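You operate a simulated robot arm through the tools that you are given. There is no shell and no other tool. Be economical: measure what you need, move in short steps, check, and stop when the job is done.

The job below is to be done with a simulated two-armed robot. You get a single attempt, and the scene is never put back.

## Task
Get the corner end of the bench ready for work. At the end: the purple box is on the corner end of the bench; the rinse beaker is on the corner end of the bench; the mixer dial is turned to fast; the probe is on the corner end of the bench; the black computer mouse is on the corner end of the bench; whatever was shut is shut again. Leave all else as you found it, and nothing knocked over (what rides in a drawer may roll over). Set down upright: rinse beaker.

The check looks at the end state, three seconds after you hand in, the way a careful person would. Anything else that was tipped, shoved, dropped, spilled or broken makes it a failure.

## Robot
Two 7-joint arms with fingered hands on one trunk, on a base that drives. Base frame: it is fixed to the floor where the robot stands at the start and does not move with it; the origin is under the middle of the robot, x ahead of it, y to its left, z up. Lengths are in m, angles in rad, forces in N, time in s.
The left shoulder is at the start at [0.237, 0.125, 1.053], the right one opposite. With the tool pointing down near the work surface each hand reaches from about 0.1 to 0.86 m from the robot's upright axis, wherever it stands, measured 20 degrees to its own side. Places, roughly: boxes drawer [-0.8, 2.1, 0.5]; computer mouse [-1.25, -0.75, 1]; corner end of the bench [0.7, 1.3, 0.9]; mixer dial [0.5, 0.2, 1]; purple box (9x8x6 cm) [-0.9, 2.2, 0.5]. Payload 3.7 kg a hand.
The tool frame of a hand sits at the grasp point between the pads (the TCP): z along the fingers, y along the line on which they close. The tips reach 0.025 m beyond it. The gripper opens to 0.088 m. The gripper's body begins 0.029 m behind the TCP. The gripper is a hand of 5 fingers: y runs from the thumb to the fingers, the wrist lies at [-0.013, -0.097, -0.162] in the tool frame, and closing takes about 1.5 s.
Orientation is that of the tool frame in the base frame, as [roll, pitch, yaw] about the fixed x, y, z axes, in that order (R = Rz(yaw) Ry(pitch) Rx(roll)). With the fingers straight down and the wrist toward the robot, the tool's x, y and z point along [0, 1, 0], [1, 0, 0] and [0, 0, -1] of the base frame.

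## Interface
- The arms move only by the tool apply_moves. It takes "left_moves", "right_moves" or both (then of equal length, played together; a hand with none holds still); each is a list of rows, each a list of 6 numbers: the shift along the base's x, y, z in m, then the turn, a rotation vector about the base's x, y, z in rad. In form: [[x, y, z, wx, wy, wz], ...]. A call has 1 to 20 rows; each row shifts and turns the commanded pose from where the row before left it. "left_grip" and "right_grip" are, for a hand that has rows, the finger opening in m, from 0 to 0.088, set as the call begins (left out, the last holds). Rows are played at 5 a second. More than 0.05 m and 0.15 rad between two rows, or a gripper value outside its range, and nothing of the call is played. Where a pose cannot be reached the arm comes as near as it can. A force on the tool above 40 N (or 10 N above the force at the start of the call, whichever is more), or a blocked arm, ends the call early, and 0.2 s more pass. The fingers move at their own pace (about 0.045 m/s each) and stop on an object; they squeeze with about 24 N. The grip force told is the motor's: it shows also when the fingers shut on nothing. Time passes only in rows, and 0.2 s behind the last, so rows that do not move let the fingers close. The reply holds the time, the measured pose of the TCP, the force on the tool along the base axes, the opening and the grip force, in the units named above and with some noise, with the torque about the TCP (base axes, N m) and any sound that the robot's microphone picked up.
- Cameras (640 x 400 px; columns grow to the right, rows downward): "scene" is now at [0.3579, -0.0467, 1.2206]; the picture's right is [-0.48, -0.87, 0.00], its down [-0.19, 0.11, -0.98] and it looks along [0.85, -0.47, -0.22] (base axes); focal length 214 px, centre (320, 200). "left" rides on the left gripper at [-0.059, -0.079, -0.105] in its tool frame; the picture's right is [-0.73, -0.32, 0.61], its down [0.62, -0.68, 0.38] and it looks along [0.29, 0.66, 0.70] (tool axes); focal length 234 px, centre (320, 200). "right" rides on the right gripper at [0.059, -0.079, -0.105] in its tool frame; the picture's right is [-0.73, 0.32, -0.61], its down [-0.62, -0.68, 0.38] and it looks along [-0.29, 0.66, 0.70] (tool axes); focal length 234 px, centre (320, 200).
- camera(camera): a new picture of that camera. No time passes.
- move_column(by): slides the trunk up (or, below 0, down) by that many m; the arms and the scene camera ride with it, the base frame stays. It gives what a move gives, with no picture.
- steer(legs): drives the robot by 1 to 6 legs, each [ahead, left, turn to the left] in m, m and rad, along the robot's own axes; the way and the turn of a leg run together, so that a leg with both is an arc; at most 1.5 m and 3.142 rad a leg. The arms and the cameras ride along, it lands a little off, and it stops where it bumps. It gives what a move gives.
- grasp_type(shape, hand): the hand has 5 fingers and takes this shape, open, in about a second: jaw (thumb against the fingers, like two jaws); tri (thumb and two fingers); tip (a fingertip pinch); poke (one finger out to press); point (the index stretched); flat (the hand flat); cup (the hand cupped); fist (a fist). The gripper value then closes the fingers along that shape, each until it touches; the sizes above hold for jaw. It gives what a move gives, with no picture.
- aim_head(pan, tilt): turns the head with the scene camera to pan (to the left, within 1.396 rad either way) and tilt (down, from -0.506 to 1.204), counted from straight ahead of the robot. It gives what a move gives.
- probe_pixels(camera, pixels): there is no depth. For up to 12 entries [column, row, z] of the newest picture of that camera ("zoom" is the newest enlarged one), the place [x, y] in the base frame at which the ray of that pixel passes the height z, good to about 0.002 m. No time passes.
- close_up(camera, box): a new picture of the part [left, top, right, bottom] of that camera's present view, enlarged. No time passes.
- close_job(): hands the job in; it is judged then, once.

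Work in short steps. Measure before you move; look again where a grasp or a placing could have gone wrong, and mend it. You have 117 turns and 126 pictures in all, those below and enlarged ones among them. Open the grippers and draw the arms clear of the work before you hand the job in, unless the task says otherwise.

The tools are called after "Emit:" by a JSON object that holds its "method" and its "body". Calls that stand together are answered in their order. apply_moves: Moves the arms, as the interface text tells. Its arguments: {"type":"object","properties":{"left_moves":{"type":"array","items":{"type":"array","items":{"type":"number"}}},"left_grip":{"type":"number"},"right_moves":{"type":"array","items":{"type":"array","items":{"type":"number"}}},"right_grip":{"type":"number"}},"required":[]} The other tools are called the same way: move_column (by) slides the trunk up or down; grasp_type (shape, hand) gives the hand a shape; steer (legs) drives the base; aim_head (pan, tilt) turns the head that bears the scene camera; camera (camera) takes a picture; probe_pixels (camera, pixels) gives the place at which the rays of pixels pass given heights; close_up (camera, box) takes an enlarged picture of a part of a camera's view; close_job () hands the job in.

At the start:

```text
t: 0.0
left_ee_pos: [0.597, 0.0236, 1.2726]
left_orientation: [-3.141, 0.0, 1.571]
left_wrist_force: [0.6, 0.2, 0.0]
left_ft_torque: [-0.01, 0.03, 0.0]
left_opening: 0.0878
left_grasp_force: 0.1
left_shape: jaw
right_ee_pos: [0.4163, -0.3805, 1.3347]
right_orientation: [-3.141, 0.001, 1.572]
right_wrist_force: [0.1, 0.6, 0.0]
right_ft_torque: [0.02, -0.01, 0.01]
right_opening: 0.0876
right_grasp_force: 0.0
right_shape: jaw
trunk travel left (down, up): [-0.083, 0.333]
robot x, y, heading: [-0.004, 0.0035, -0.001]
head pan, tilt: [-0.506, 0.223]
```

scene: 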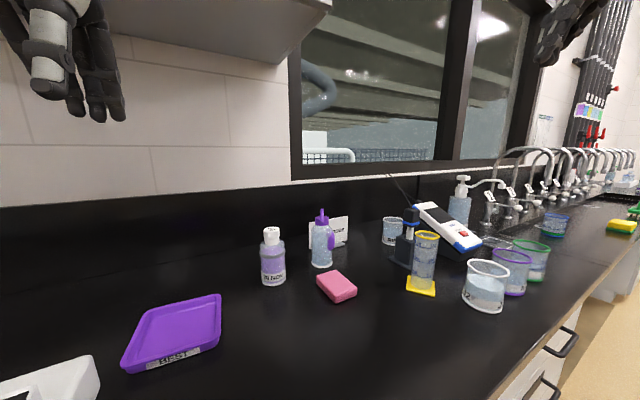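
right: 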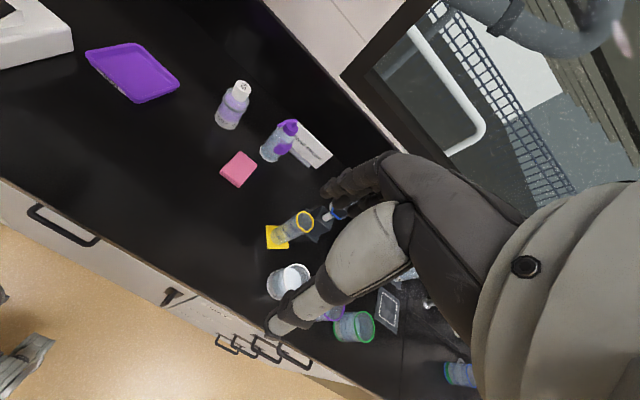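
left: 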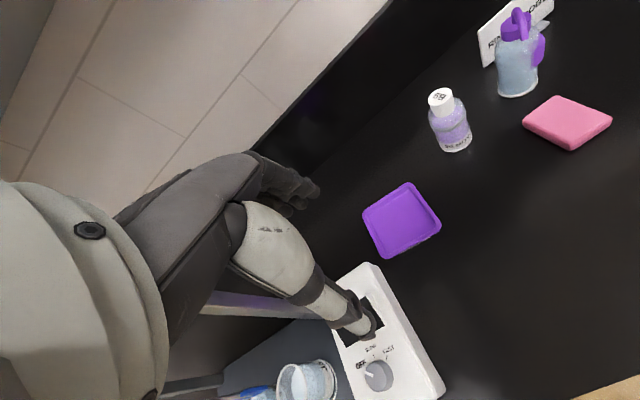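

The first pictures show the bench with the tray, mixer and glassware. I look left with the head to see the mixer and the corner end.

Emit:
{"method": "aim_head", "body": {"pan": 0.3, "tilt": 0.6}}

Emit:
{"method": "camera", "body": {"camera": "scene"}}

Emit:
{"method": "aim_head", "body": {"pan": 1.2, "tilt": 0.4}}

Emit:
{"method": "camera", "body": {"camera": "scene"}}

```text
t: 1.1
left_ee_pos: [0.5969, 0.0237, 1.2708]
left_orientation: [3.142, 0.001, 1.571]
left_wrist_force: [-0.8, 0.2, 0.5]
left_ft_torque: [-0.01, -0.01, 0.01]
left_opening: 0.0876
left_grasp_force: 0.1
left_shape: jaw
right_ee_pos: [0.416, -0.3795, 1.3353]
right_orientation: [-3.141, 0.001, 1.57]
right_wrist_force: [-1.0, 0.4, -0.1]
right_ft_torque: [0.04, -0.02, -0.03]
right_opening: 0.0876
right_grasp_force: 0.0
right_shape: jaw
trunk travel left (down, up): [-0.083, 0.333]
robot x, y, heading: [-0.0011, -0.001, 0.005]
head pan, tilt: [0.3, 0.6]
```

```text
122 pictures are left
```

scene: 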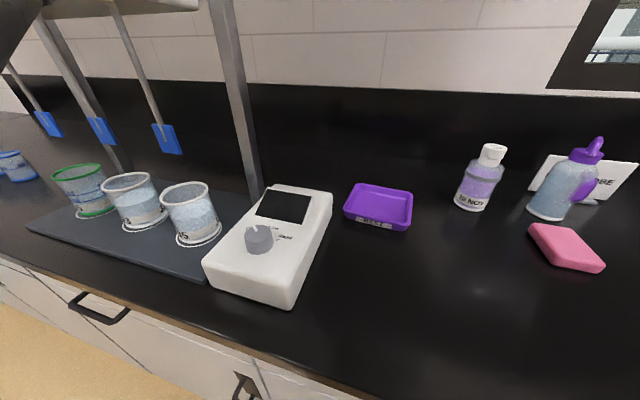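

```text
t: 2.3
left_ee_pos: [0.5978, 0.0231, 1.2725]
left_orientation: [3.141, 0.001, 1.569]
left_wrist_force: [0.5, 0.3, 0.2]
left_ft_torque: [0.01, 0.03, 0.02]
left_opening: 0.0879
left_grasp_force: 0.1
left_shape: jaw
right_ee_pos: [0.4166, -0.38, 1.3344]
right_orientation: [-3.14, 0.0, 1.57]
right_wrist_force: [-0.2, 0.1, 0.0]
right_ft_torque: [0.01, -0.04, 0.01]
right_opening: 0.0877
right_grasp_force: 0.0
right_shape: jaw
trunk travel left (down, up): [-0.083, 0.333]
robot x, y, heading: [0.001, 0.001, -0.003]
head pan, tilt: [1.201, 0.4]
```

```text
121 pictures are left
```

scene: 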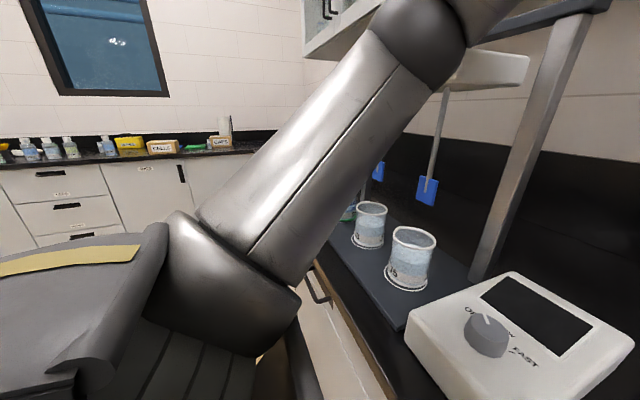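

The mixer has a dial with OFF/SLOW/FAST. I look at labels on the beakers and the sign near (600,180).

Emit:
{"method": "aim_head", "body": {"pan": -0.4, "tilt": 0.4}}

Emit:
{"method": "close_up", "body": {"camera": "scene", "box": [200, 120, 520, 320]}}

Emit:
{"method": "aim_head", "body": {"pan": -0.8, "tilt": 0.4}}

Emit:
{"method": "close_up", "body": {"camera": "scene", "box": [160, 80, 480, 280]}}

Emit:
{"method": "aim_head", "body": {"pan": 0.7, "tilt": 0.6}}

Emit:
{"method": "close_up", "body": {"camera": "scene", "box": [200, 50, 520, 250]}}

```text
t: 4.0
left_ee_pos: [0.5966, 0.0243, 1.2715]
left_orientation: [3.141, 0.0, 1.572]
left_wrist_force: [0.0, -0.8, -0.1]
left_ft_torque: [0.02, -0.03, -0.02]
left_opening: 0.0874
left_grasp_force: 0.0
left_shape: jaw
right_ee_pos: [0.4163, -0.3791, 1.3344]
right_orientation: [-3.141, 0.0, 1.572]
right_wrist_force: [0.5, 0.1, 0.5]
right_ft_torque: [0.0, 0.04, -0.02]
right_opening: 0.0877
right_grasp_force: 0.1
right_shape: jaw
trunk travel left (down, up): [-0.083, 0.333]
robot x, y, heading: [-0.001, 0.0004, 0.001]
head pan, tilt: [-0.4, 0.4]
```

```text
2.00 times, centred on (360, 220) of scene
```

zoom: 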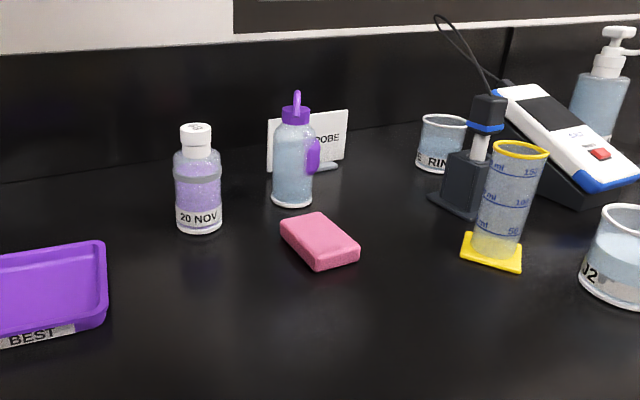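

```text
t: 4.9
left_ee_pos: [0.5978, 0.0242, 1.2724]
left_orientation: [3.141, 0.001, 1.572]
left_wrist_force: [-0.7, 0.4, 0.4]
left_ft_torque: [0.02, 0.0, 0.04]
left_opening: 0.0879
left_grasp_force: 0.1
left_shape: jaw
right_ee_pos: [0.4169, -0.3799, 1.3353]
right_orientation: [3.141, 0.0, 1.571]
right_wrist_force: [-1.1, -0.8, -0.3]
right_ft_torque: [-0.04, -0.01, -0.02]
right_opening: 0.0878
right_grasp_force: 0.1
right_shape: jaw
trunk travel left (down, up): [-0.083, 0.333]
robot x, y, heading: [0.0017, 0.002, -0.002]
head pan, tilt: [-0.799, 0.4]
```

```text
2.00 times, centred on (320, 180) of scene
```

zoom: 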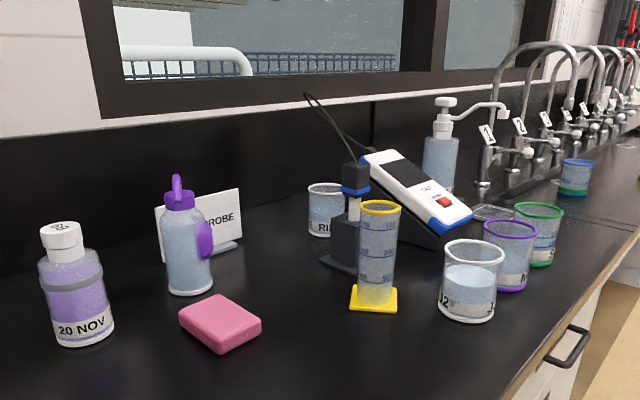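

```text
t: 6.5
left_ee_pos: [0.5979, 0.0249, 1.2721]
left_orientation: [-3.141, -0.001, 1.572]
left_wrist_force: [0.4, 0.1, -0.3]
left_ft_torque: [0.02, -0.01, -0.02]
left_opening: 0.0875
left_grasp_force: 0.0
left_shape: jaw
right_ee_pos: [0.4169, -0.3798, 1.334]
right_orientation: [3.141, -0.001, 1.571]
right_wrist_force: [0.4, -0.7, -0.3]
right_ft_torque: [0.0, 0.01, 0.01]
right_opening: 0.0879
right_grasp_force: 0.0
right_shape: jaw
trunk travel left (down, up): [-0.083, 0.333]
robot x, y, heading: [-0.0006, 0.0037, 0.002]
head pan, tilt: [0.7, 0.6]
```

```text
2.00 times, centred on (360, 150) of scene
```

zoom: 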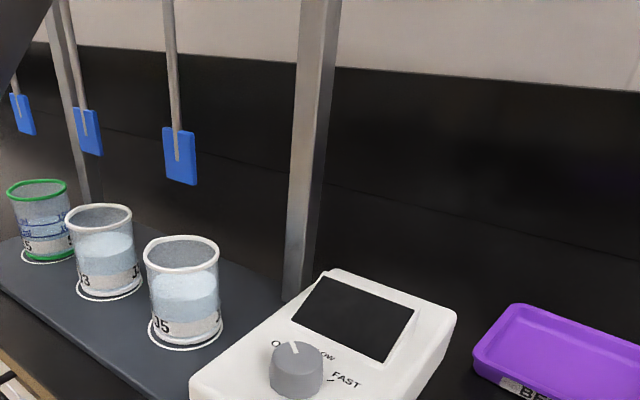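

The rinse beaker ("RIN…") stands behind the electrode stand. I drive right alongside the bench for a closer look at the sign, beaker and probe.

Emit:
{"method": "steer", "body": {"legs": [[0, -0.45, 0]]}}

Emit:
{"method": "aim_head", "body": {"pan": 0.0, "tilt": 0.5}}

Emit:
{"method": "camera", "body": {"camera": "scene"}}

Emit:
{"method": "camera", "body": {"camera": "right"}}

```text
t: 9.2
left_ee_pos: [0.5987, -0.4247, 1.2716]
left_orientation: [3.141, -0.001, 1.574]
left_wrist_force: [-0.5, -0.1, -0.4]
left_ft_torque: [-0.01, -0.01, 0.01]
left_opening: 0.0876
left_grasp_force: 0.0
left_shape: jaw
right_ee_pos: [0.4189, -0.8306, 1.3349]
right_orientation: [3.141, 0.001, 1.576]
right_wrist_force: [0.1, -0.6, -0.8]
right_ft_torque: [0.04, 0.0, 0.03]
right_opening: 0.0876
right_grasp_force: 0.1
right_shape: jaw
trunk travel left (down, up): [-0.083, 0.333]
robot x, y, heading: [-0.0022, -0.4514, 0.002]
head pan, tilt: [0.7, 0.6]
```

```text
t: 10.3
left_ee_pos: [0.5979, -0.4238, 1.2712]
left_orientation: [-3.139, -0.002, 1.577]
left_wrist_force: [0.0, -0.6, -0.2]
left_ft_torque: [-0.03, 0.0, 0.02]
left_opening: 0.0876
left_grasp_force: 0.0
left_shape: jaw
right_ee_pos: [0.4192, -0.8294, 1.3352]
right_orientation: [3.14, -0.001, 1.574]
right_wrist_force: [0.2, -0.2, -0.4]
right_ft_torque: [0.01, -0.03, 0.03]
right_opening: 0.0879
right_grasp_force: 0.0
right_shape: jaw
trunk travel left (down, up): [-0.083, 0.333]
robot x, y, heading: [0.0009, -0.4546, 0.008]
head pan, tilt: [0.0, 0.499]
```

```text
117 pictures are left
```

scene: 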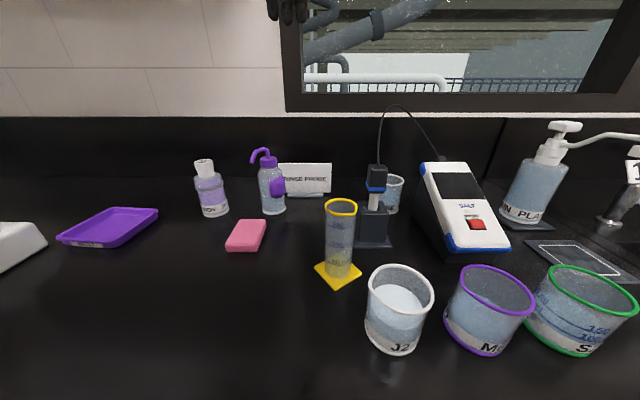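

```text
116 pictures are left
```

right: 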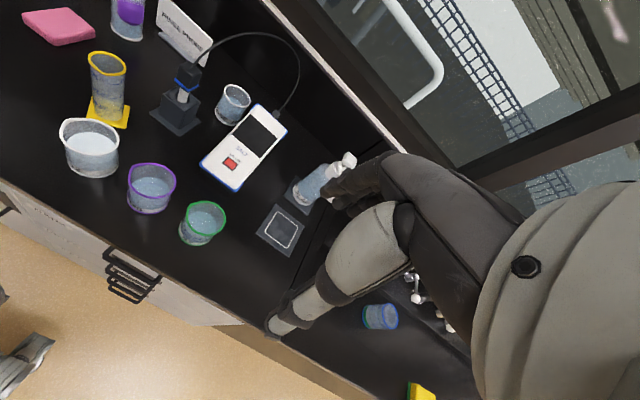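

The sign reads "RINSE PROBE"; a cable runs from the probe at (377,190) to the meter. I zoom in on the details.

Emit:
{"method": "close_up", "body": {"camera": "scene", "box": [340, 90, 500, 260]}}

Emit:
{"method": "close_up", "body": {"camera": "right", "box": [140, 0, 320, 140]}}

Emit:
{"method": "probe_pixels", "body": {"camera": "scene", "pixels": [[376, 243, 0.9], [395, 213, 0.9], [333, 275, 0.9], [392, 350, 0.9], [272, 212, 0.9], [320, 175, 0.9], [215, 213, 0.9], [470, 250, 0.9]]}}

```text
2.35 times, centred on (420, 175) of scene
```

zoom: 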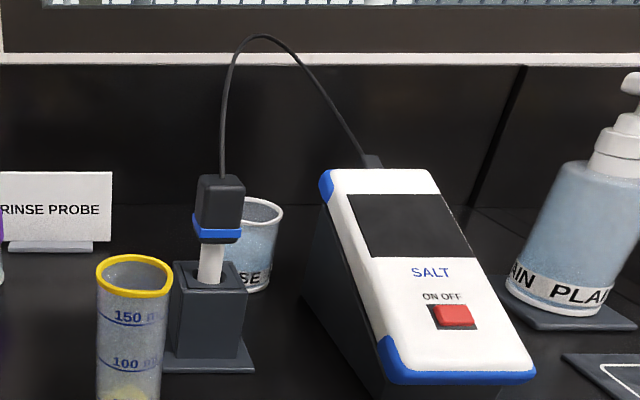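

```text
2.86 times, centred on (230, 70) of right
```

zoom: 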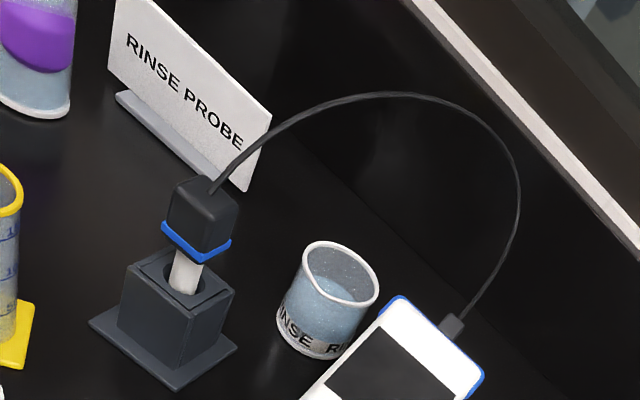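

```text
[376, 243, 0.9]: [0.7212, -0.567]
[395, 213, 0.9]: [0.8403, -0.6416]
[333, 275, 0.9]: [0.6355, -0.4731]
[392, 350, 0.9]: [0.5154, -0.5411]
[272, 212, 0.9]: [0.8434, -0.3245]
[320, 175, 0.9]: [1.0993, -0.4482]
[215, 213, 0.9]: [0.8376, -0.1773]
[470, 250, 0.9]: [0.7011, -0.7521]
```

Before handling the tethered probe I survey the rest of the room: I back off and turn around to see the mouse area.

Emit:
{"method": "steer", "body": {"legs": [[-0.25, 0, 0], [0, 0, 1.57]]}}

Emit:
{"method": "aim_head", "body": {"pan": 0.0, "tilt": 0.3}}

Emit:
{"method": "camera", "body": {"camera": "scene"}}

Emit:
{"method": "aim_head", "body": {"pan": 1.3, "tilt": 0.3}}

Emit:
{"method": "camera", "body": {"camera": "scene"}}

```text
t: 15.9
left_ee_pos: [-0.2656, 0.1433, 1.2727]
left_orientation: [3.141, 0.0, 3.14]
left_wrist_force: [0.8, 0.5, 0.5]
left_ft_torque: [0.01, -0.02, 0.0]
left_opening: 0.0878
left_grasp_force: 0.0
left_shape: jaw
right_ee_pos: [0.1376, -0.0371, 1.3357]
right_orientation: [3.141, 0.0, 3.14]
right_wrist_force: [-0.9, 0.6, -0.4]
right_ft_torque: [-0.02, -0.01, -0.03]
right_opening: 0.0877
right_grasp_force: 0.0
right_shape: jaw
trunk travel left (down, up): [-0.083, 0.333]
robot x, y, heading: [-0.2373, -0.4518, 1.57]
head pan, tilt: [0.0, 0.499]
```

```text
t: 16.6
left_ee_pos: [-0.2656, 0.1436, 1.2721]
left_orientation: [-3.14, -0.001, 3.139]
left_wrist_force: [0.0, 0.5, -0.7]
left_ft_torque: [0.01, 0.02, -0.01]
left_opening: 0.0878
left_grasp_force: 0.2
left_shape: jaw
right_ee_pos: [0.1378, -0.0357, 1.3346]
right_orientation: [3.141, 0.001, 3.138]
right_wrist_force: [-0.1, 0.5, -0.2]
right_ft_torque: [-0.01, -0.03, 0.03]
right_opening: 0.0878
right_grasp_force: 0.0
right_shape: jaw
trunk travel left (down, up): [-0.083, 0.333]
robot x, y, heading: [-0.2429, -0.4513, 1.57]
head pan, tilt: [0.0, 0.3]
```

```text
113 pictures are left
```

scene: 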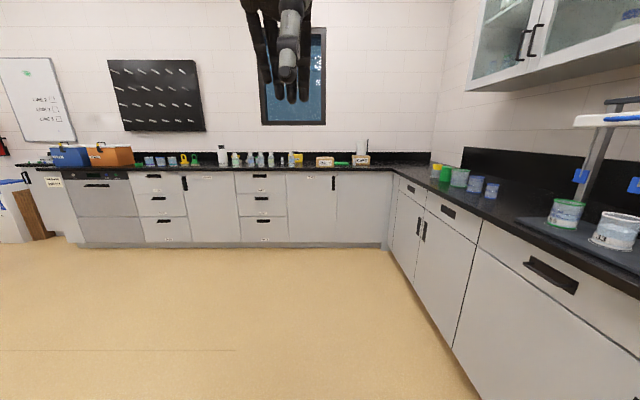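

```text
t: 18.1
left_ee_pos: [-0.266, 0.1445, 1.273]
left_orientation: [-3.141, 0.001, 3.138]
left_wrist_force: [0.2, 0.2, 0.1]
left_ft_torque: [-0.01, 0.02, -0.01]
left_opening: 0.0878
left_grasp_force: 0.0
left_shape: jaw
right_ee_pos: [0.1384, -0.0373, 1.3346]
right_orientation: [3.141, -0.001, 3.14]
right_wrist_force: [0.6, -0.5, 0.2]
right_ft_torque: [-0.03, -0.03, 0.01]
right_opening: 0.0878
right_grasp_force: 0.0
right_shape: jaw
trunk travel left (down, up): [-0.083, 0.333]
robot x, y, heading: [-0.246, -0.4535, 1.566]
head pan, tilt: [1.3, 0.3]
```

```text
112 pictures are left
```

scene: 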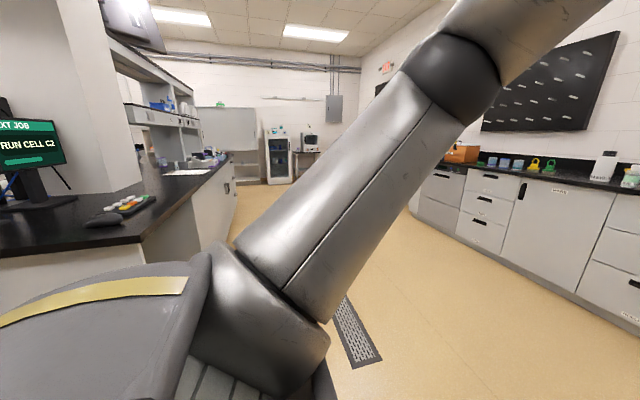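

The monitor shows the next job, and the mouse is on the island at about (105,218). I return to the mixer first to turn the dial with the left hand.

Emit:
{"method": "steer", "body": {"legs": [[0, 0, -1.566], [0.2, 0.45, 0]]}}

Emit:
{"method": "aim_head", "body": {"pan": 0.35, "tilt": 0.7}}

Emit:
{"method": "camera", "body": {"camera": "scene"}}

Emit:
{"method": "close_up", "body": {"camera": "scene", "box": [200, 150, 360, 290]}}

Emit:
{"method": "close_up", "body": {"camera": "left", "box": [320, 240, 480, 400]}}

```text
t: 24.8
left_ee_pos: [0.5546, 0.028, 1.2717]
left_orientation: [3.141, 0.001, 1.572]
left_wrist_force: [-0.2, -0.7, 0.6]
left_ft_torque: [-0.03, 0.02, -0.03]
left_opening: 0.0876
left_grasp_force: 0.0
left_shape: jaw
right_ee_pos: [0.3728, -0.3754, 1.3348]
right_orientation: [-3.141, 0.0, 1.571]
right_wrist_force: [0.9, 0.7, 0.1]
right_ft_torque: [-0.01, -0.02, 0.01]
right_opening: 0.0877
right_grasp_force: 0.2
right_shape: jaw
trunk travel left (down, up): [-0.083, 0.333]
robot x, y, heading: [-0.0404, 0.0042, -0.001]
head pan, tilt: [1.3, 0.3]
```

```text
t: 26.1
left_ee_pos: [0.5537, 0.0274, 1.2726]
left_orientation: [3.141, 0.0, 1.573]
left_wrist_force: [-0.9, 0.4, -0.2]
left_ft_torque: [-0.01, 0.0, 0.02]
left_opening: 0.0876
left_grasp_force: 0.0
left_shape: jaw
right_ee_pos: [0.3732, -0.3767, 1.3357]
right_orientation: [3.141, -0.002, 1.572]
right_wrist_force: [0.3, -0.6, 0.9]
right_ft_torque: [-0.02, 0.02, -0.01]
right_opening: 0.0879
right_grasp_force: 0.0
right_shape: jaw
trunk travel left (down, up): [-0.083, 0.333]
robot x, y, heading: [-0.0392, 0.0021, -0.001]
head pan, tilt: [0.351, 0.7]
```

```text
111 pictures are left
```

scene: 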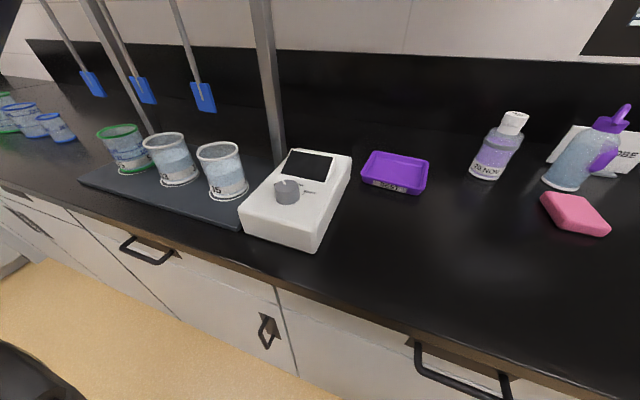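

```text
2.86 times, centred on (280, 220) of scene
```

zoom: 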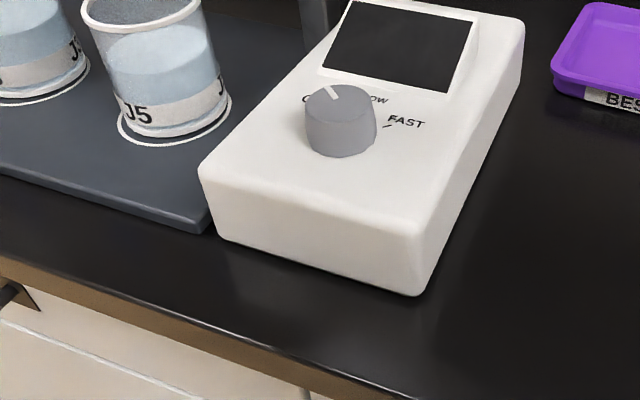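

```text
2.50 times, centred on (400, 320) of left
```

zoom: 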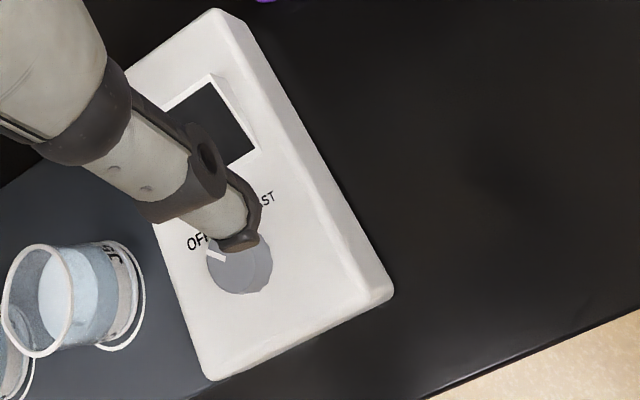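

I triangulate the dial's centre from both views: scene (288,186) top centre and zoom-of-left dial top at (240,265); also the unit's corner.

Emit:
{"method": "probe_pixels", "body": {"camera": "scene", "pixels": [[289, 186, 0.96], [289, 186, 1.0], [289, 186, 1.04], [304, 253, 0.9], [304, 253, 0.94], [278, 195, 0.96], [299, 195, 0.96], [420, 395, 0.9]]}}

Emit:
{"method": "probe_pixels", "body": {"camera": "zoom", "pixels": [[235, 258, 0.96], [235, 258, 1.0], [235, 258, 1.04], [391, 296, 0.9], [391, 296, 0.94], [205, 265, 0.98], [270, 260, 0.98]]}}

```text
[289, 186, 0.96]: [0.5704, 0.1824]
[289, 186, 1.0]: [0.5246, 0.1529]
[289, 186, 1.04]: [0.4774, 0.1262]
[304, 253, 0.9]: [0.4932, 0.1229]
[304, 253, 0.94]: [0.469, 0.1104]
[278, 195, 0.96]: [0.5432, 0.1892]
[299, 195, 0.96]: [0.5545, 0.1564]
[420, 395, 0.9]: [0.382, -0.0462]
```

```text
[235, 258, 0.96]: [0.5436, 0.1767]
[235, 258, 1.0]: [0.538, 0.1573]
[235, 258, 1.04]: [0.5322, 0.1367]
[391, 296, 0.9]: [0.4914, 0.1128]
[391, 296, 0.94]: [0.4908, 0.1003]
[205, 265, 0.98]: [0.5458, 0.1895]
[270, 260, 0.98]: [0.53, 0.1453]
```

The dial is at about (0.541, 0.164), top z≈0.985. I measure label and pointer directions, from the left zoom, at their heights.

Emit:
{"method": "probe_pixels", "body": {"camera": "zoom", "pixels": [[225, 260, 0.985], [208, 250, 0.985], [198, 240, 0.958], [268, 200, 0.958], [222, 225, 0.958]]}}

Emit:
{"method": "close_up", "body": {"camera": "scene", "box": [260, 160, 330, 220]}}

Emit:
{"method": "probe_pixels", "body": {"camera": "scene", "pixels": [[301, 193, 0.958], [296, 194.5, 0.958], [292, 185, 0.958], [276, 185, 0.958]]}}

```text
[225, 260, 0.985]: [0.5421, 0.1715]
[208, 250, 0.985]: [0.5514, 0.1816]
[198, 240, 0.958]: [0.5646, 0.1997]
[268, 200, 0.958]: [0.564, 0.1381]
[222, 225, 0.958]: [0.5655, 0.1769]
```

```text
6.67 times, centred on (295, 190) of scene
```

zoom: 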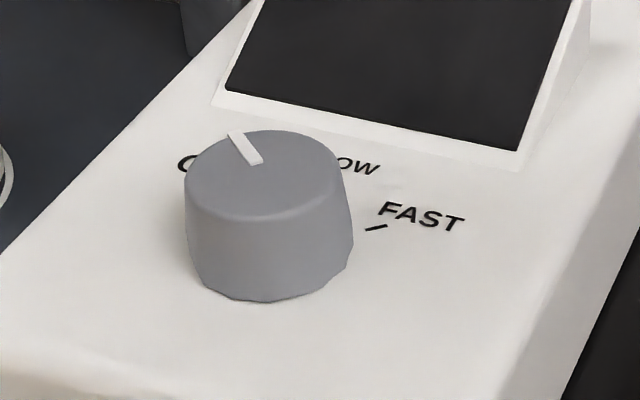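

```text
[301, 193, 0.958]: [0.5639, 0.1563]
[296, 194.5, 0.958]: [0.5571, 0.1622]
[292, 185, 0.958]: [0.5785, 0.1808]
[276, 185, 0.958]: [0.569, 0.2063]
```

I compute the tick and pointer directions from this sharper zoom.

Emit:
{"method": "probe_pixels", "body": {"camera": "zoom", "pixels": [[366, 231, 0.958], [386, 225, 0.958], [262, 175, 0.985], [257, 163, 0.985], [233, 134, 0.985], [340, 190, 0.985], [187, 190, 0.985], [265, 300, 0.958], [355, 160, 0.958], [180, 163, 0.958], [420, 217, 0.958]]}}

```text
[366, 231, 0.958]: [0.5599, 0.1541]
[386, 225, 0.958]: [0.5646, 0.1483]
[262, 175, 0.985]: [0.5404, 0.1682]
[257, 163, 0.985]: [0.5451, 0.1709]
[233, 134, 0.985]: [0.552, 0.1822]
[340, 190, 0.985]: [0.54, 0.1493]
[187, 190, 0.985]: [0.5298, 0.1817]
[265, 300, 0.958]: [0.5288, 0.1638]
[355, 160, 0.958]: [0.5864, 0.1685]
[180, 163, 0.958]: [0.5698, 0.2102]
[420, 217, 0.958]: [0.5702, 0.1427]
```

Pointer sits ~+50° (OFF) and FAST tick ~-50°, so about 100° clockwise is needed. I check the nearby pole's base position at (281,160) and then move the left hand above the dial, pre-turned by about +0.6 rad.

Emit:
{"method": "probe_pixels", "body": {"camera": "scene", "pixels": [[283, 157, 0.91], [272, 80, 0.99], [230, 148, 0.99], [240, 195, 0.91], [203, 95, 1.0]]}}

Emit:
{"method": "apply_moves", "body": {"left_moves": [[0, 0.035, 0, 0, 0, 0.12], [0, 0.035, 0, 0, 0, 0.12], [0, 0.035, 0, 0, 0, 0.12], [-0.006, 0.034, 0, 0, 0, 0.12], [-0.006, 0, -0.05, 0, 0, 0.12], [0, 0, -0.05, 0, 0, 0], [0, 0, -0.05, 0, 0, 0]], "left_grip": 0.07}}

Emit:
{"method": "camera", "body": {"camera": "scene"}}

Emit:
{"method": "camera", "body": {"camera": "left"}}

```text
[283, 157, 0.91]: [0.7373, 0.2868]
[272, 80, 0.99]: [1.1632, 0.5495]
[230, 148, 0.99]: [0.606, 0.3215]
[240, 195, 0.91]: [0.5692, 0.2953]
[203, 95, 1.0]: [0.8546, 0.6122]
```

```text
refused: row 5 steps farther than a row can; nothing moved
```

```text
107 pictures are left
```

scene: 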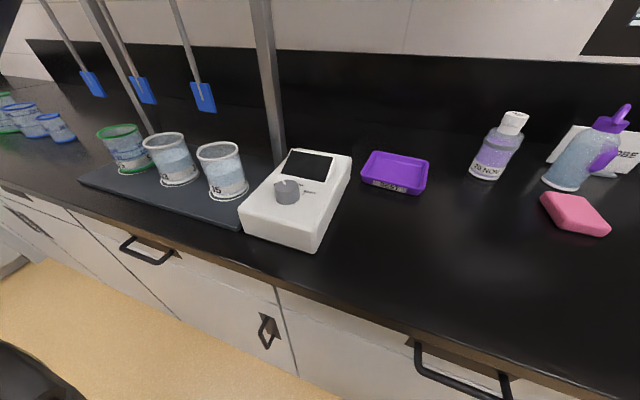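

```text
106 pictures are left
```

left: 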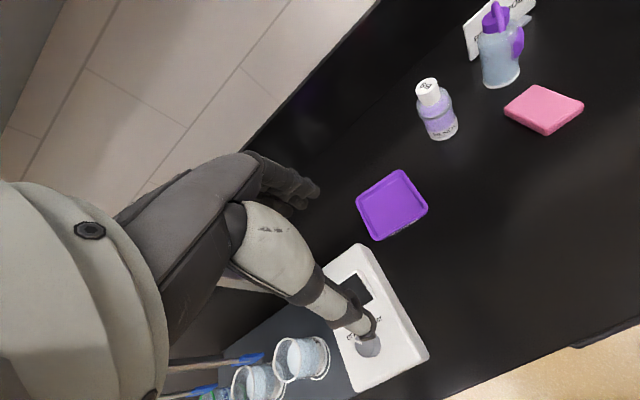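

The pole base is at (0.74,0.29), well clear. The row limit is a norm, so I use smaller steps.

Emit:
{"method": "apply_moves", "body": {"left_moves": [[0, 0.035, 0, 0, 0, 0.12], [0, 0.035, 0, 0, 0, 0.12], [0, 0.035, 0, 0, 0, 0.12], [-0.006, 0.034, 0, 0, 0, 0.12], [-0.006, 0, -0.04, 0, 0, 0.12], [0, 0, -0.04, 0, 0, 0], [0, 0, -0.04, 0, 0, 0], [0, 0, -0.03, 0, 0, 0]], "left_grip": 0.07}}

Emit:
{"method": "camera", "body": {"camera": "scene"}}

Emit:
{"method": "camera", "body": {"camera": "left"}}

```text
t: 27.9
left_ee_pos: [0.588, 0.169, 1.0619]
left_orientation: [-3.137, 0.0, 2.172]
left_wrist_force: [-0.1, 0.6, 0.1]
left_ft_torque: [0.03, 0.04, 0.02]
left_opening: 0.0701
left_grasp_force: 0.1
left_shape: jaw
left hand out of reach, approached as far as the arm can: row 1, 2, 3, 4
right_ee_pos: [0.3745, -0.3759, 1.3334]
right_orientation: [3.141, 0.0, 1.574]
right_wrist_force: [-0.2, 0.2, 0.5]
right_ft_torque: [0.01, 0.0, 0.02]
right_opening: 0.0874
right_grasp_force: 0.1
right_shape: jaw
trunk travel left (down, up): [-0.083, 0.333]
robot x, y, heading: [-0.0461, 0.0005, 0.001]
head pan, tilt: [0.351, 0.7]
```

```text
105 pictures are left
```

scene: 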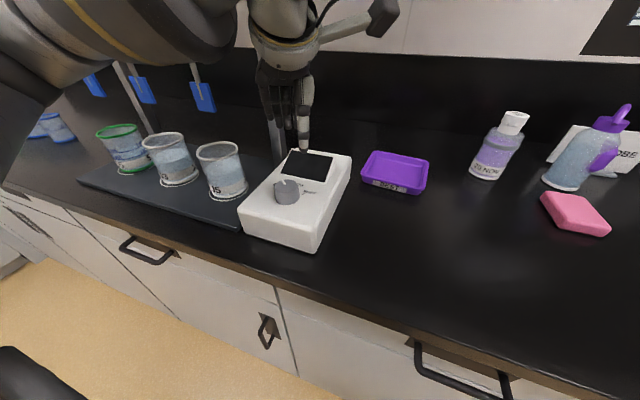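

```text
104 pictures are left
```

left: 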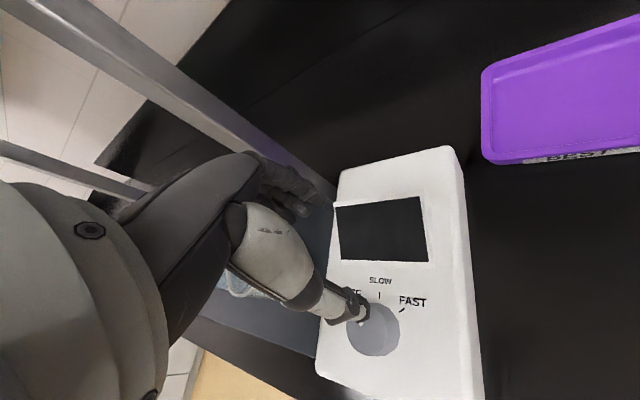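

Reported TCP is (0.588,0.169,1.062); I shift -0.047 in x onto the dial axis and check.

Emit:
{"method": "apply_moves", "body": {"left_moves": [[-0.024, -0.001, 0, 0, 0, 0], [-0.023, -0.001, 0, 0, 0, 0], [0, 0, 0, 0, 0, 0]], "left_grip": 0.07}}

Emit:
{"method": "camera", "body": {"camera": "left"}}

Emit:
{"method": "close_up", "body": {"camera": "scene", "box": [200, 60, 380, 260]}}

```text
t: 28.6
left_ee_pos: [0.5427, 0.167, 1.0614]
left_orientation: [-3.139, 0.0, 2.172]
left_wrist_force: [0.7, 0.6, -0.1]
left_ft_torque: [-0.02, 0.01, 0.0]
left_opening: 0.0703
left_grasp_force: 0.2
left_shape: jaw
right_ee_pos: [0.3744, -0.3768, 1.3346]
right_orientation: [-3.14, 0.0, 1.572]
right_wrist_force: [0.2, -0.3, -0.4]
right_ft_torque: [-0.02, 0.02, -0.03]
right_opening: 0.0876
right_grasp_force: 0.2
right_shape: jaw
trunk travel left (down, up): [-0.083, 0.333]
robot x, y, heading: [-0.0455, 0.0005, 0.001]
head pan, tilt: [0.351, 0.7]
```

```text
103 pictures are left
```

left: 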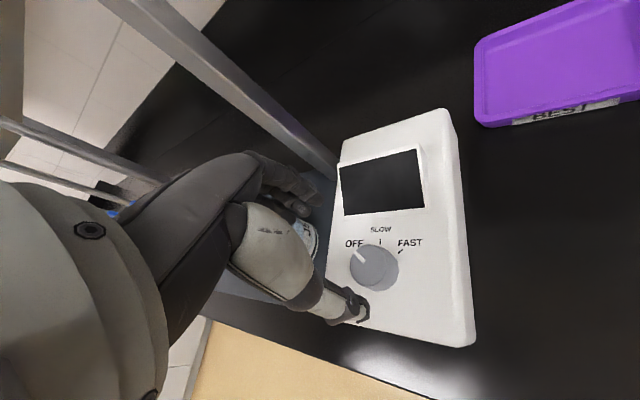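

```text
2.00 times, centred on (290, 160) of scene
```

zoom: 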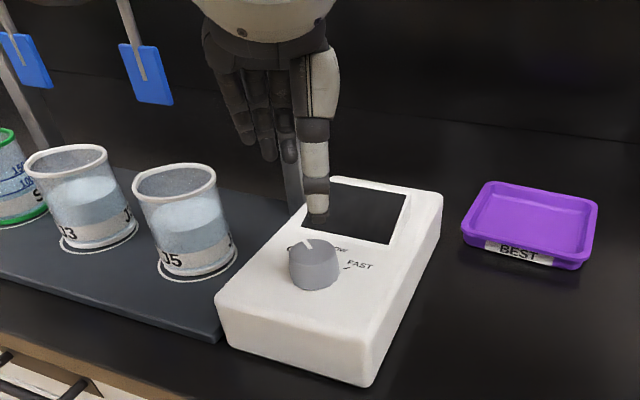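

I check the dial centre with the new left picture (dial top centre ≈(374,262)).

Emit:
{"method": "probe_pixels", "body": {"camera": "left", "pixels": [[372, 266, 0.985], [360, 254, 0.985], [380, 242, 0.958], [401, 250, 0.958], [351, 247, 0.958], [399, 266, 0.96]]}}

Emit:
{"method": "close_up", "body": {"camera": "left", "box": [320, 210, 440, 310]}}

```text
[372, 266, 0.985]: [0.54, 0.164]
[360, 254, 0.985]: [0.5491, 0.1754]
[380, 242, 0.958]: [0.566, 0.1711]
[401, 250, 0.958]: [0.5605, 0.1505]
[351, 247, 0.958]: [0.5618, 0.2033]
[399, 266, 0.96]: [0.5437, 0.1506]
```

```text
4.00 times, centred on (380, 260) of left
```

zoom: 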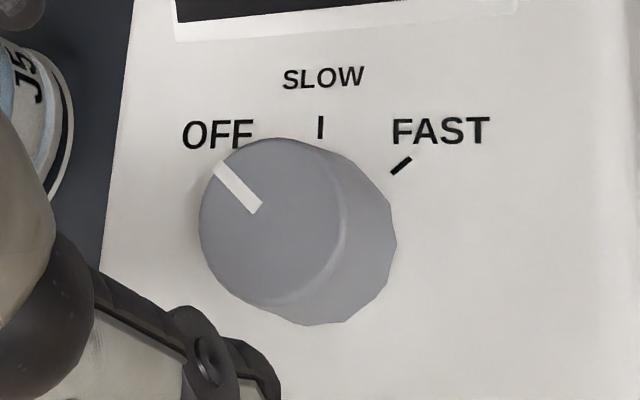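

Clear now: pointer at OFF, FAST about 95–100° clockwise. I descend so the fingertips flank the knob, and close.

Emit:
{"method": "apply_moves", "body": {"left_moves": [[-0.002, 0, -0.025, 0, 0, 0], [0, 0, -0.025, 0, 0, 0], [0, 0, -0.018, 0, 0, 0], [0, 0, 0, 0, 0, 0]]}}

Emit:
{"method": "apply_moves", "body": {"left_moves": [[0, 0, 0, 0, 0, 0], [0, 0, 0, 0, 0, 0], [0, 0, 0, 0, 0, 0], [0, 0, 0, 0, 0, 0], [0, 0, 0, 0, 0, 0], [0, 0, 0, 0, 0, 0]], "left_grip": 0.02}}

Emit:
{"method": "camera", "body": {"camera": "left"}}

```text
t: 29.6
left_ee_pos: [0.539, 0.1657, 0.9932]
left_orientation: [-3.141, 0.0, 2.174]
left_wrist_force: [-0.2, 0.6, 0.4]
left_ft_torque: [0.03, 0.02, -0.01]
left_opening: 0.07
left_grasp_force: 0.1
left_shape: jaw
right_ee_pos: [0.3738, -0.3777, 1.3357]
right_orientation: [-3.141, -0.001, 1.573]
right_wrist_force: [-0.5, -0.4, -0.5]
right_ft_torque: [0.04, 0.02, -0.03]
right_opening: 0.0878
right_grasp_force: 0.0
right_shape: jaw
trunk travel left (down, up): [-0.083, 0.333]
robot x, y, heading: [-0.0434, 0.0026, 0.001]
head pan, tilt: [0.351, 0.7]
```

```text
t: 31.1
left_ee_pos: [0.5392, 0.1661, 0.9928]
left_orientation: [-3.139, 0.0, 2.171]
left_wrist_force: [-1.3, 0.2, -0.4]
left_ft_torque: [0.0, 0.0, -0.05]
left_opening: 0.029
left_grasp_force: 23.3
left_shape: jaw
right_ee_pos: [0.3726, -0.3768, 1.3352]
right_orientation: [3.14, -0.001, 1.573]
right_wrist_force: [0.6, 0.9, 0.5]
right_ft_torque: [0.0, -0.02, 0.02]
right_opening: 0.0876
right_grasp_force: 0.0
right_shape: jaw
trunk travel left (down, up): [-0.083, 0.333]
robot x, y, heading: [-0.0426, 0.0003, 0.002]
head pan, tilt: [0.351, 0.7]
```

```text
100 pictures are left
```

left: 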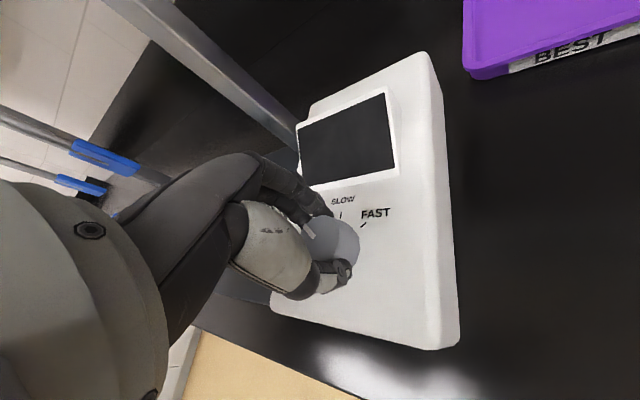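

Gripped the knob (opening 0.029, 23 N). I turn clockwise in 0.14 rad steps.

Emit:
{"method": "apply_moves", "body": {"left_moves": [[0, 0, 0, 0, 0, -0.14], [0, 0, 0, 0, 0, -0.14], [0, 0, 0, 0, 0, -0.14], [0, 0, 0, 0, 0, -0.14], [0, 0, 0, 0, 0, -0.14], [0, 0, 0, 0, 0, -0.14], [0, 0, 0, 0, 0, 0]]}}

Emit:
{"method": "camera", "body": {"camera": "left"}}

```text
t: 32.6
left_ee_pos: [0.5402, 0.1671, 0.9933]
left_orientation: [3.141, -0.001, 1.331]
left_wrist_force: [-11.0, 6.2, -1.8]
left_ft_torque: [0.13, 0.23, 0.03]
left_opening: 0.0285
left_grasp_force: 24.2
left_shape: jaw
right_ee_pos: [0.3717, -0.3758, 1.3353]
right_orientation: [3.14, 0.0, 1.572]
right_wrist_force: [0.4, 0.2, -0.3]
right_ft_torque: [-0.01, -0.04, 0.01]
right_opening: 0.0877
right_grasp_force: 0.1
right_shape: jaw
trunk travel left (down, up): [-0.083, 0.333]
robot x, y, heading: [-0.0446, 0.004, -0.0]
head pan, tilt: [0.351, 0.7]
```

```text
99 pictures are left
```

left: 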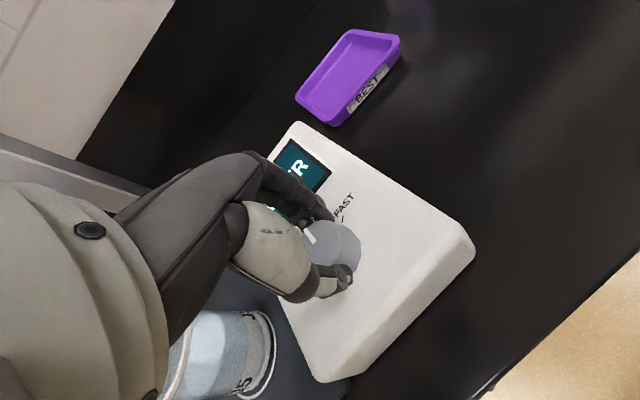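

The screen is on and the knob is turning. I continue another 0.84 rad.

Emit:
{"method": "apply_moves", "body": {"left_moves": [[-0.001, 0.0005, 0, 0, 0, -0.14], [0, 0, 0, 0, 0, -0.14], [0, 0, 0, 0, 0, -0.14], [0, 0, 0, 0, 0, -0.14], [0, 0, 0, 0, 0, -0.14], [0, 0, 0, 0, 0, -0.14], [0, 0, 0, 0, 0, 0]]}}

Emit:
{"method": "close_up", "body": {"camera": "left", "box": [220, 120, 420, 300]}}

```text
t: 34.2
left_ee_pos: [0.5399, 0.1674, 0.9934]
left_orientation: [-3.141, -0.002, 0.492]
left_wrist_force: [-7.5, 13.2, -1.4]
left_ft_torque: [0.35, 0.19, 0.02]
left_opening: 0.0286
left_grasp_force: 23.9
left_shape: jaw
right_ee_pos: [0.3727, -0.3746, 1.3363]
right_orientation: [-3.141, 0.003, 1.572]
right_wrist_force: [0.1, 0.4, -0.7]
right_ft_torque: [0.01, -0.02, -0.03]
right_opening: 0.0874
right_grasp_force: 0.0
right_shape: jaw
trunk travel left (down, up): [-0.083, 0.333]
robot x, y, heading: [-0.0435, 0.0009, -0.0]
head pan, tilt: [0.351, 0.7]
```

```text
2.22 times, centred on (320, 210) of left
```

zoom: 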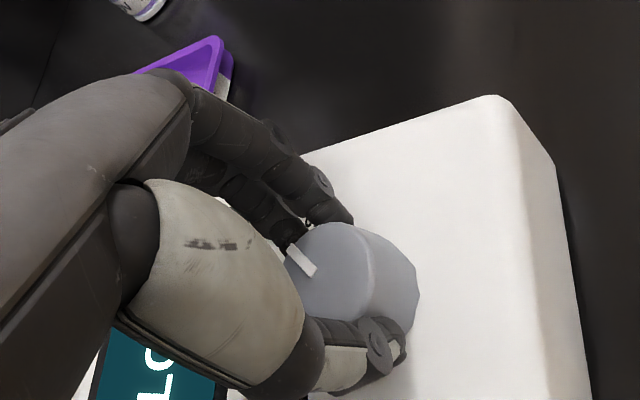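

The screen seems to show "SLO…". I release, lift, and look at the dial.

Emit:
{"method": "apply_moves", "body": {"left_moves": [[0, 0, 0, 0, 0, 0], [0, 0, 0, 0, 0, 0], [0, 0, 0, 0, 0, 0], [0, 0, 0, 0, 0, 0], [0, 0, 0.04, 0, 0, 0], [0, 0, 0.04, 0, 0, 0]], "left_grip": 0.07}}

Emit:
{"method": "close_up", "body": {"camera": "scene", "box": [230, 130, 370, 260]}}

Emit:
{"method": "camera", "body": {"camera": "left"}}

```text
t: 35.6
left_ee_pos: [0.5419, 0.1669, 1.0721]
left_orientation: [-3.139, -0.002, 0.491]
left_wrist_force: [-0.1, 0.5, -0.4]
left_ft_torque: [0.04, 0.05, 0.03]
left_opening: 0.0697
left_grasp_force: 0.1
left_shape: jaw
right_ee_pos: [0.3739, -0.3767, 1.3346]
right_orientation: [3.141, -0.001, 1.572]
right_wrist_force: [0.5, 0.2, -0.2]
right_ft_torque: [0.04, 0.02, 0.04]
right_opening: 0.0879
right_grasp_force: 0.0
right_shape: jaw
trunk travel left (down, up): [-0.083, 0.333]
robot x, y, heading: [-0.0402, 0.0026, 0.004]
head pan, tilt: [0.351, 0.7]
```

```text
3.08 times, centred on (300, 195) of scene
```

zoom: 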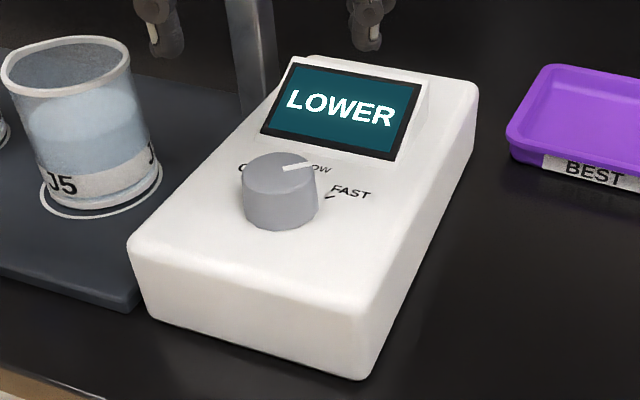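

```text
96 pictures are left
```

left: 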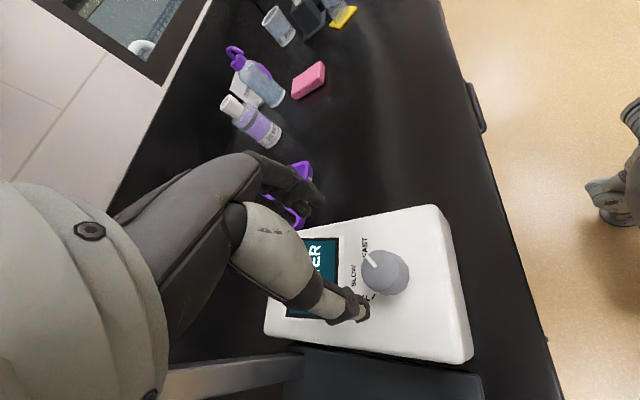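

The dial now lies between SLOW and FAST. I zoom to measure the remaining angle.

Emit:
{"method": "close_up", "body": {"camera": "left", "box": [330, 220, 430, 310]}}

Emit:
{"method": "close_up", "body": {"camera": "scene", "box": [260, 150, 330, 220]}}

```text
4.44 times, centred on (380, 265) of left
```

zoom: 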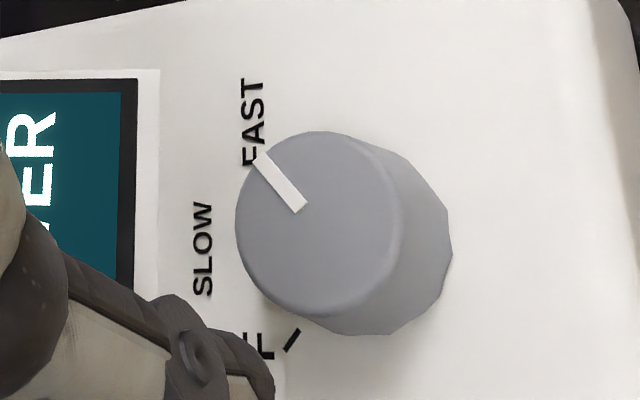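

```text
5.71 times, centred on (295, 185) of scene
```

zoom: 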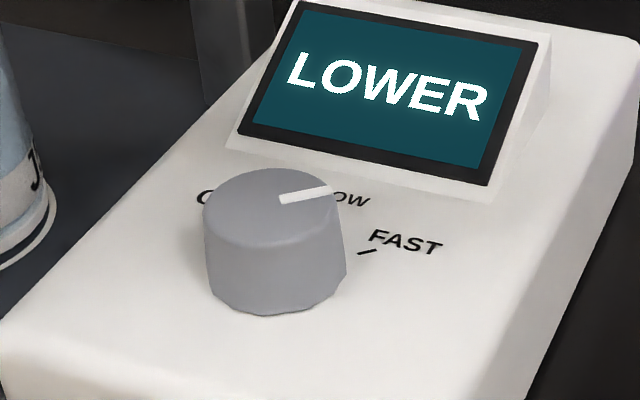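

I convert mark and tick to base coordinates for their angles.

Emit:
{"method": "probe_pixels", "body": {"camera": "zoom", "pixels": [[281, 198, 0.985], [331, 189, 0.985], [359, 254, 0.958], [377, 249, 0.958], [268, 205, 0.985]]}}

```text
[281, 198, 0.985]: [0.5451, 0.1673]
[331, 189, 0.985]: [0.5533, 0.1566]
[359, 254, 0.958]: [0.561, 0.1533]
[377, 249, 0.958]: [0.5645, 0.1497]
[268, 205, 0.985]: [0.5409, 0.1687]
```

The mark (-52°/-40° from centre) matches the FAST tick (-46°/-36°), so the dial is at FAST. I raise and tuck the left hand, then drive to the probe area.

Emit:
{"method": "apply_moves", "body": {"left_moves": [[0, 0, 0.045, 0, 0, 0.1], [0, 0, 0.045, 0, 0, 0.14], [-0.02, 0, 0.04, 0, 0, 0.14], [-0.03, 0, 0.03, 0, 0, 0.14], [-0.03, 0, 0.03, 0, 0, 0.14], [-0.04, 0, 0, 0, 0, 0.14], [-0.04, 0, 0, 0, 0, 0.14], [-0.03, 0, 0, 0, 0, 0.14]]}}

Emit:
{"method": "steer", "body": {"legs": [[0, -0.42, 0], [0.09, 0, 0]]}}

Emit:
{"method": "aim_head", "body": {"pan": -0.25, "tilt": 0.55}}

Emit:
{"method": "camera", "body": {"camera": "scene"}}

Emit:
{"method": "camera", "body": {"camera": "right"}}

```text
t: 37.5
left_ee_pos: [0.3926, 0.1597, 1.1871]
left_orientation: [3.141, 0.005, 1.569]
left_wrist_force: [-0.4, -0.1, 0.0]
left_ft_torque: [0.01, -0.01, -0.03]
left_opening: 0.0696
left_grasp_force: 0.1
left_shape: jaw
left hand out of reach, approached as far as the arm can: row 7, 8
right_ee_pos: [0.3733, -0.3768, 1.3348]
right_orientation: [3.14, 0.002, 1.572]
right_wrist_force: [0.9, 0.3, 1.0]
right_ft_torque: [-0.02, 0.02, -0.01]
right_opening: 0.0879
right_grasp_force: 0.1
right_shape: jaw
trunk travel left (down, up): [-0.083, 0.333]
robot x, y, heading: [-0.0446, -0.0001, 0.005]
head pan, tilt: [0.351, 0.7]
```

```text
t: 40.7
left_ee_pos: [0.4838, -0.2545, 1.1876]
left_orientation: [-3.141, 0.006, 1.565]
left_wrist_force: [0.5, -0.3, -0.2]
left_ft_torque: [0.02, 0.02, -0.01]
left_opening: 0.0698
left_grasp_force: 0.0
left_shape: jaw
right_ee_pos: [0.461, -0.7919, 1.3351]
right_orientation: [3.139, -0.001, 1.567]
right_wrist_force: [0.6, -0.5, -0.6]
right_ft_torque: [-0.01, 0.01, -0.03]
right_opening: 0.0876
right_grasp_force: 0.0
right_shape: jaw
trunk travel left (down, up): [-0.083, 0.333]
robot x, y, heading: [0.0434, -0.4105, -0.001]
head pan, tilt: [0.351, 0.7]
```

```text
t: 41.7
left_ee_pos: [0.485, -0.2547, 1.1866]
left_orientation: [-3.141, 0.007, 1.565]
left_wrist_force: [43.1, -5.5, 2.5]
left_ft_torque: [0.2, 1.74, 0.34]
left_opening: 0.071
left_grasp_force: 0.1
left_shape: jaw
right_ee_pos: [0.4601, -0.791, 1.3338]
right_orientation: [-3.141, 0.0, 1.568]
right_wrist_force: [-0.6, -0.4, -0.1]
right_ft_torque: [0.05, 0.0, 0.01]
right_opening: 0.0877
right_grasp_force: 0.0
right_shape: jaw
trunk travel left (down, up): [-0.083, 0.333]
robot x, y, heading: [0.0459, -0.4107, -0.007]
head pan, tilt: [-0.25, 0.55]
```

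```text
93 pictures are left
```

scene: 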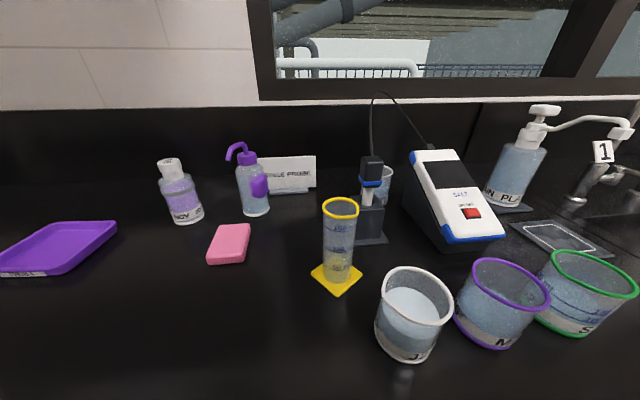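

```text
92 pictures are left
```

right: 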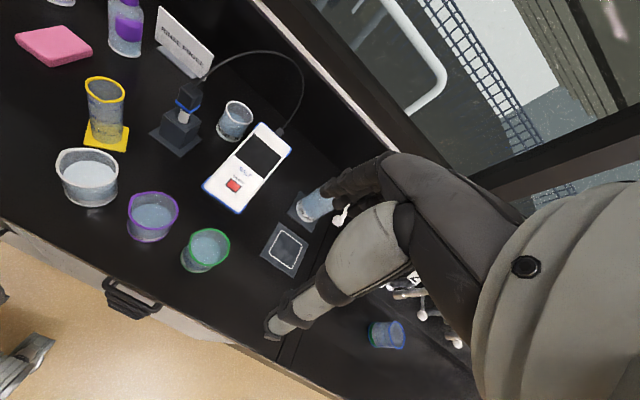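

The left wrist reads 43 N in x, probably the hand pressing my own body. I move the left hand forward/left and down slightly to free it.

Emit:
{"method": "apply_moves", "body": {"left_moves": [[0.03, 0.03, 0, 0, 0, 0], [0.03, 0.02, 0, 0, 0, 0], [0.03, 0, 0.0, 0, 0, 0], [0, 0, 0, 0, 0, 0]]}}

Emit:
{"method": "camera", "body": {"camera": "left"}}

Emit:
{"method": "probe_pixels", "body": {"camera": "scene", "pixels": [[371, 160, 1.0], [371, 160, 1.03], [371, 160, 1.06], [371, 241, 0.9], [388, 170, 0.97], [388, 170, 1.0], [431, 146, 1.0], [370, 183, 0.98], [434, 151, 1.0]]}}

Emit:
{"method": "probe_pixels", "body": {"camera": "right", "pixels": [[188, 88, 1.0], [188, 88, 1.03], [188, 88, 1.06], [175, 145, 0.9], [238, 107, 0.97], [238, 107, 1.0], [279, 131, 1.0], [233, 138, 0.9]]}}

```text
t: 42.7
left_ee_pos: [0.5732, -0.2031, 1.187]
left_orientation: [3.139, 0.004, 1.563]
left_wrist_force: [-0.3, 0.5, -0.4]
left_ft_torque: [0.0, -0.02, 0.03]
left_opening: 0.0696
left_grasp_force: 0.2
left_shape: jaw
right_ee_pos: [0.4593, -0.7908, 1.3351]
right_orientation: [3.14, 0.0, 1.568]
right_wrist_force: [-0.2, 0.4, -0.2]
right_ft_torque: [0.0, 0.01, -0.01]
right_opening: 0.0873
right_grasp_force: 0.0
right_shape: jaw
trunk travel left (down, up): [-0.083, 0.333]
robot x, y, heading: [0.0466, -0.4102, -0.007]
head pan, tilt: [-0.25, 0.55]
```

```text
91 pictures are left
```

left: 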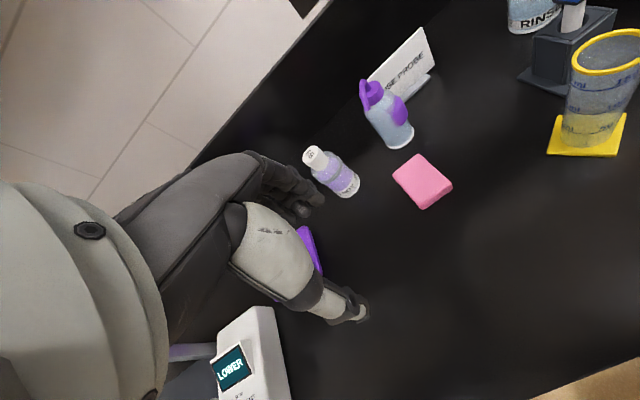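

```text
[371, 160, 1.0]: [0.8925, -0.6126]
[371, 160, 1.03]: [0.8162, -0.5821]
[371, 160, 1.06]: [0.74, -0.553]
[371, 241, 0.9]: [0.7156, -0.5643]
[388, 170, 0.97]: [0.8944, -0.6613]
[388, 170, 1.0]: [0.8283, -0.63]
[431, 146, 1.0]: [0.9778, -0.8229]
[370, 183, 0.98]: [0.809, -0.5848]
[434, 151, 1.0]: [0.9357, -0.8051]
```

```text
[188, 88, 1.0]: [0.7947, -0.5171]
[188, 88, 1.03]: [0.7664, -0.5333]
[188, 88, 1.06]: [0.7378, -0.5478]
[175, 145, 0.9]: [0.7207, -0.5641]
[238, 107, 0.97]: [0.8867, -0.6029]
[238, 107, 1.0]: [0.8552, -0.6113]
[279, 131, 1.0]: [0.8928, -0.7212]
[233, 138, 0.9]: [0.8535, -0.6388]
```

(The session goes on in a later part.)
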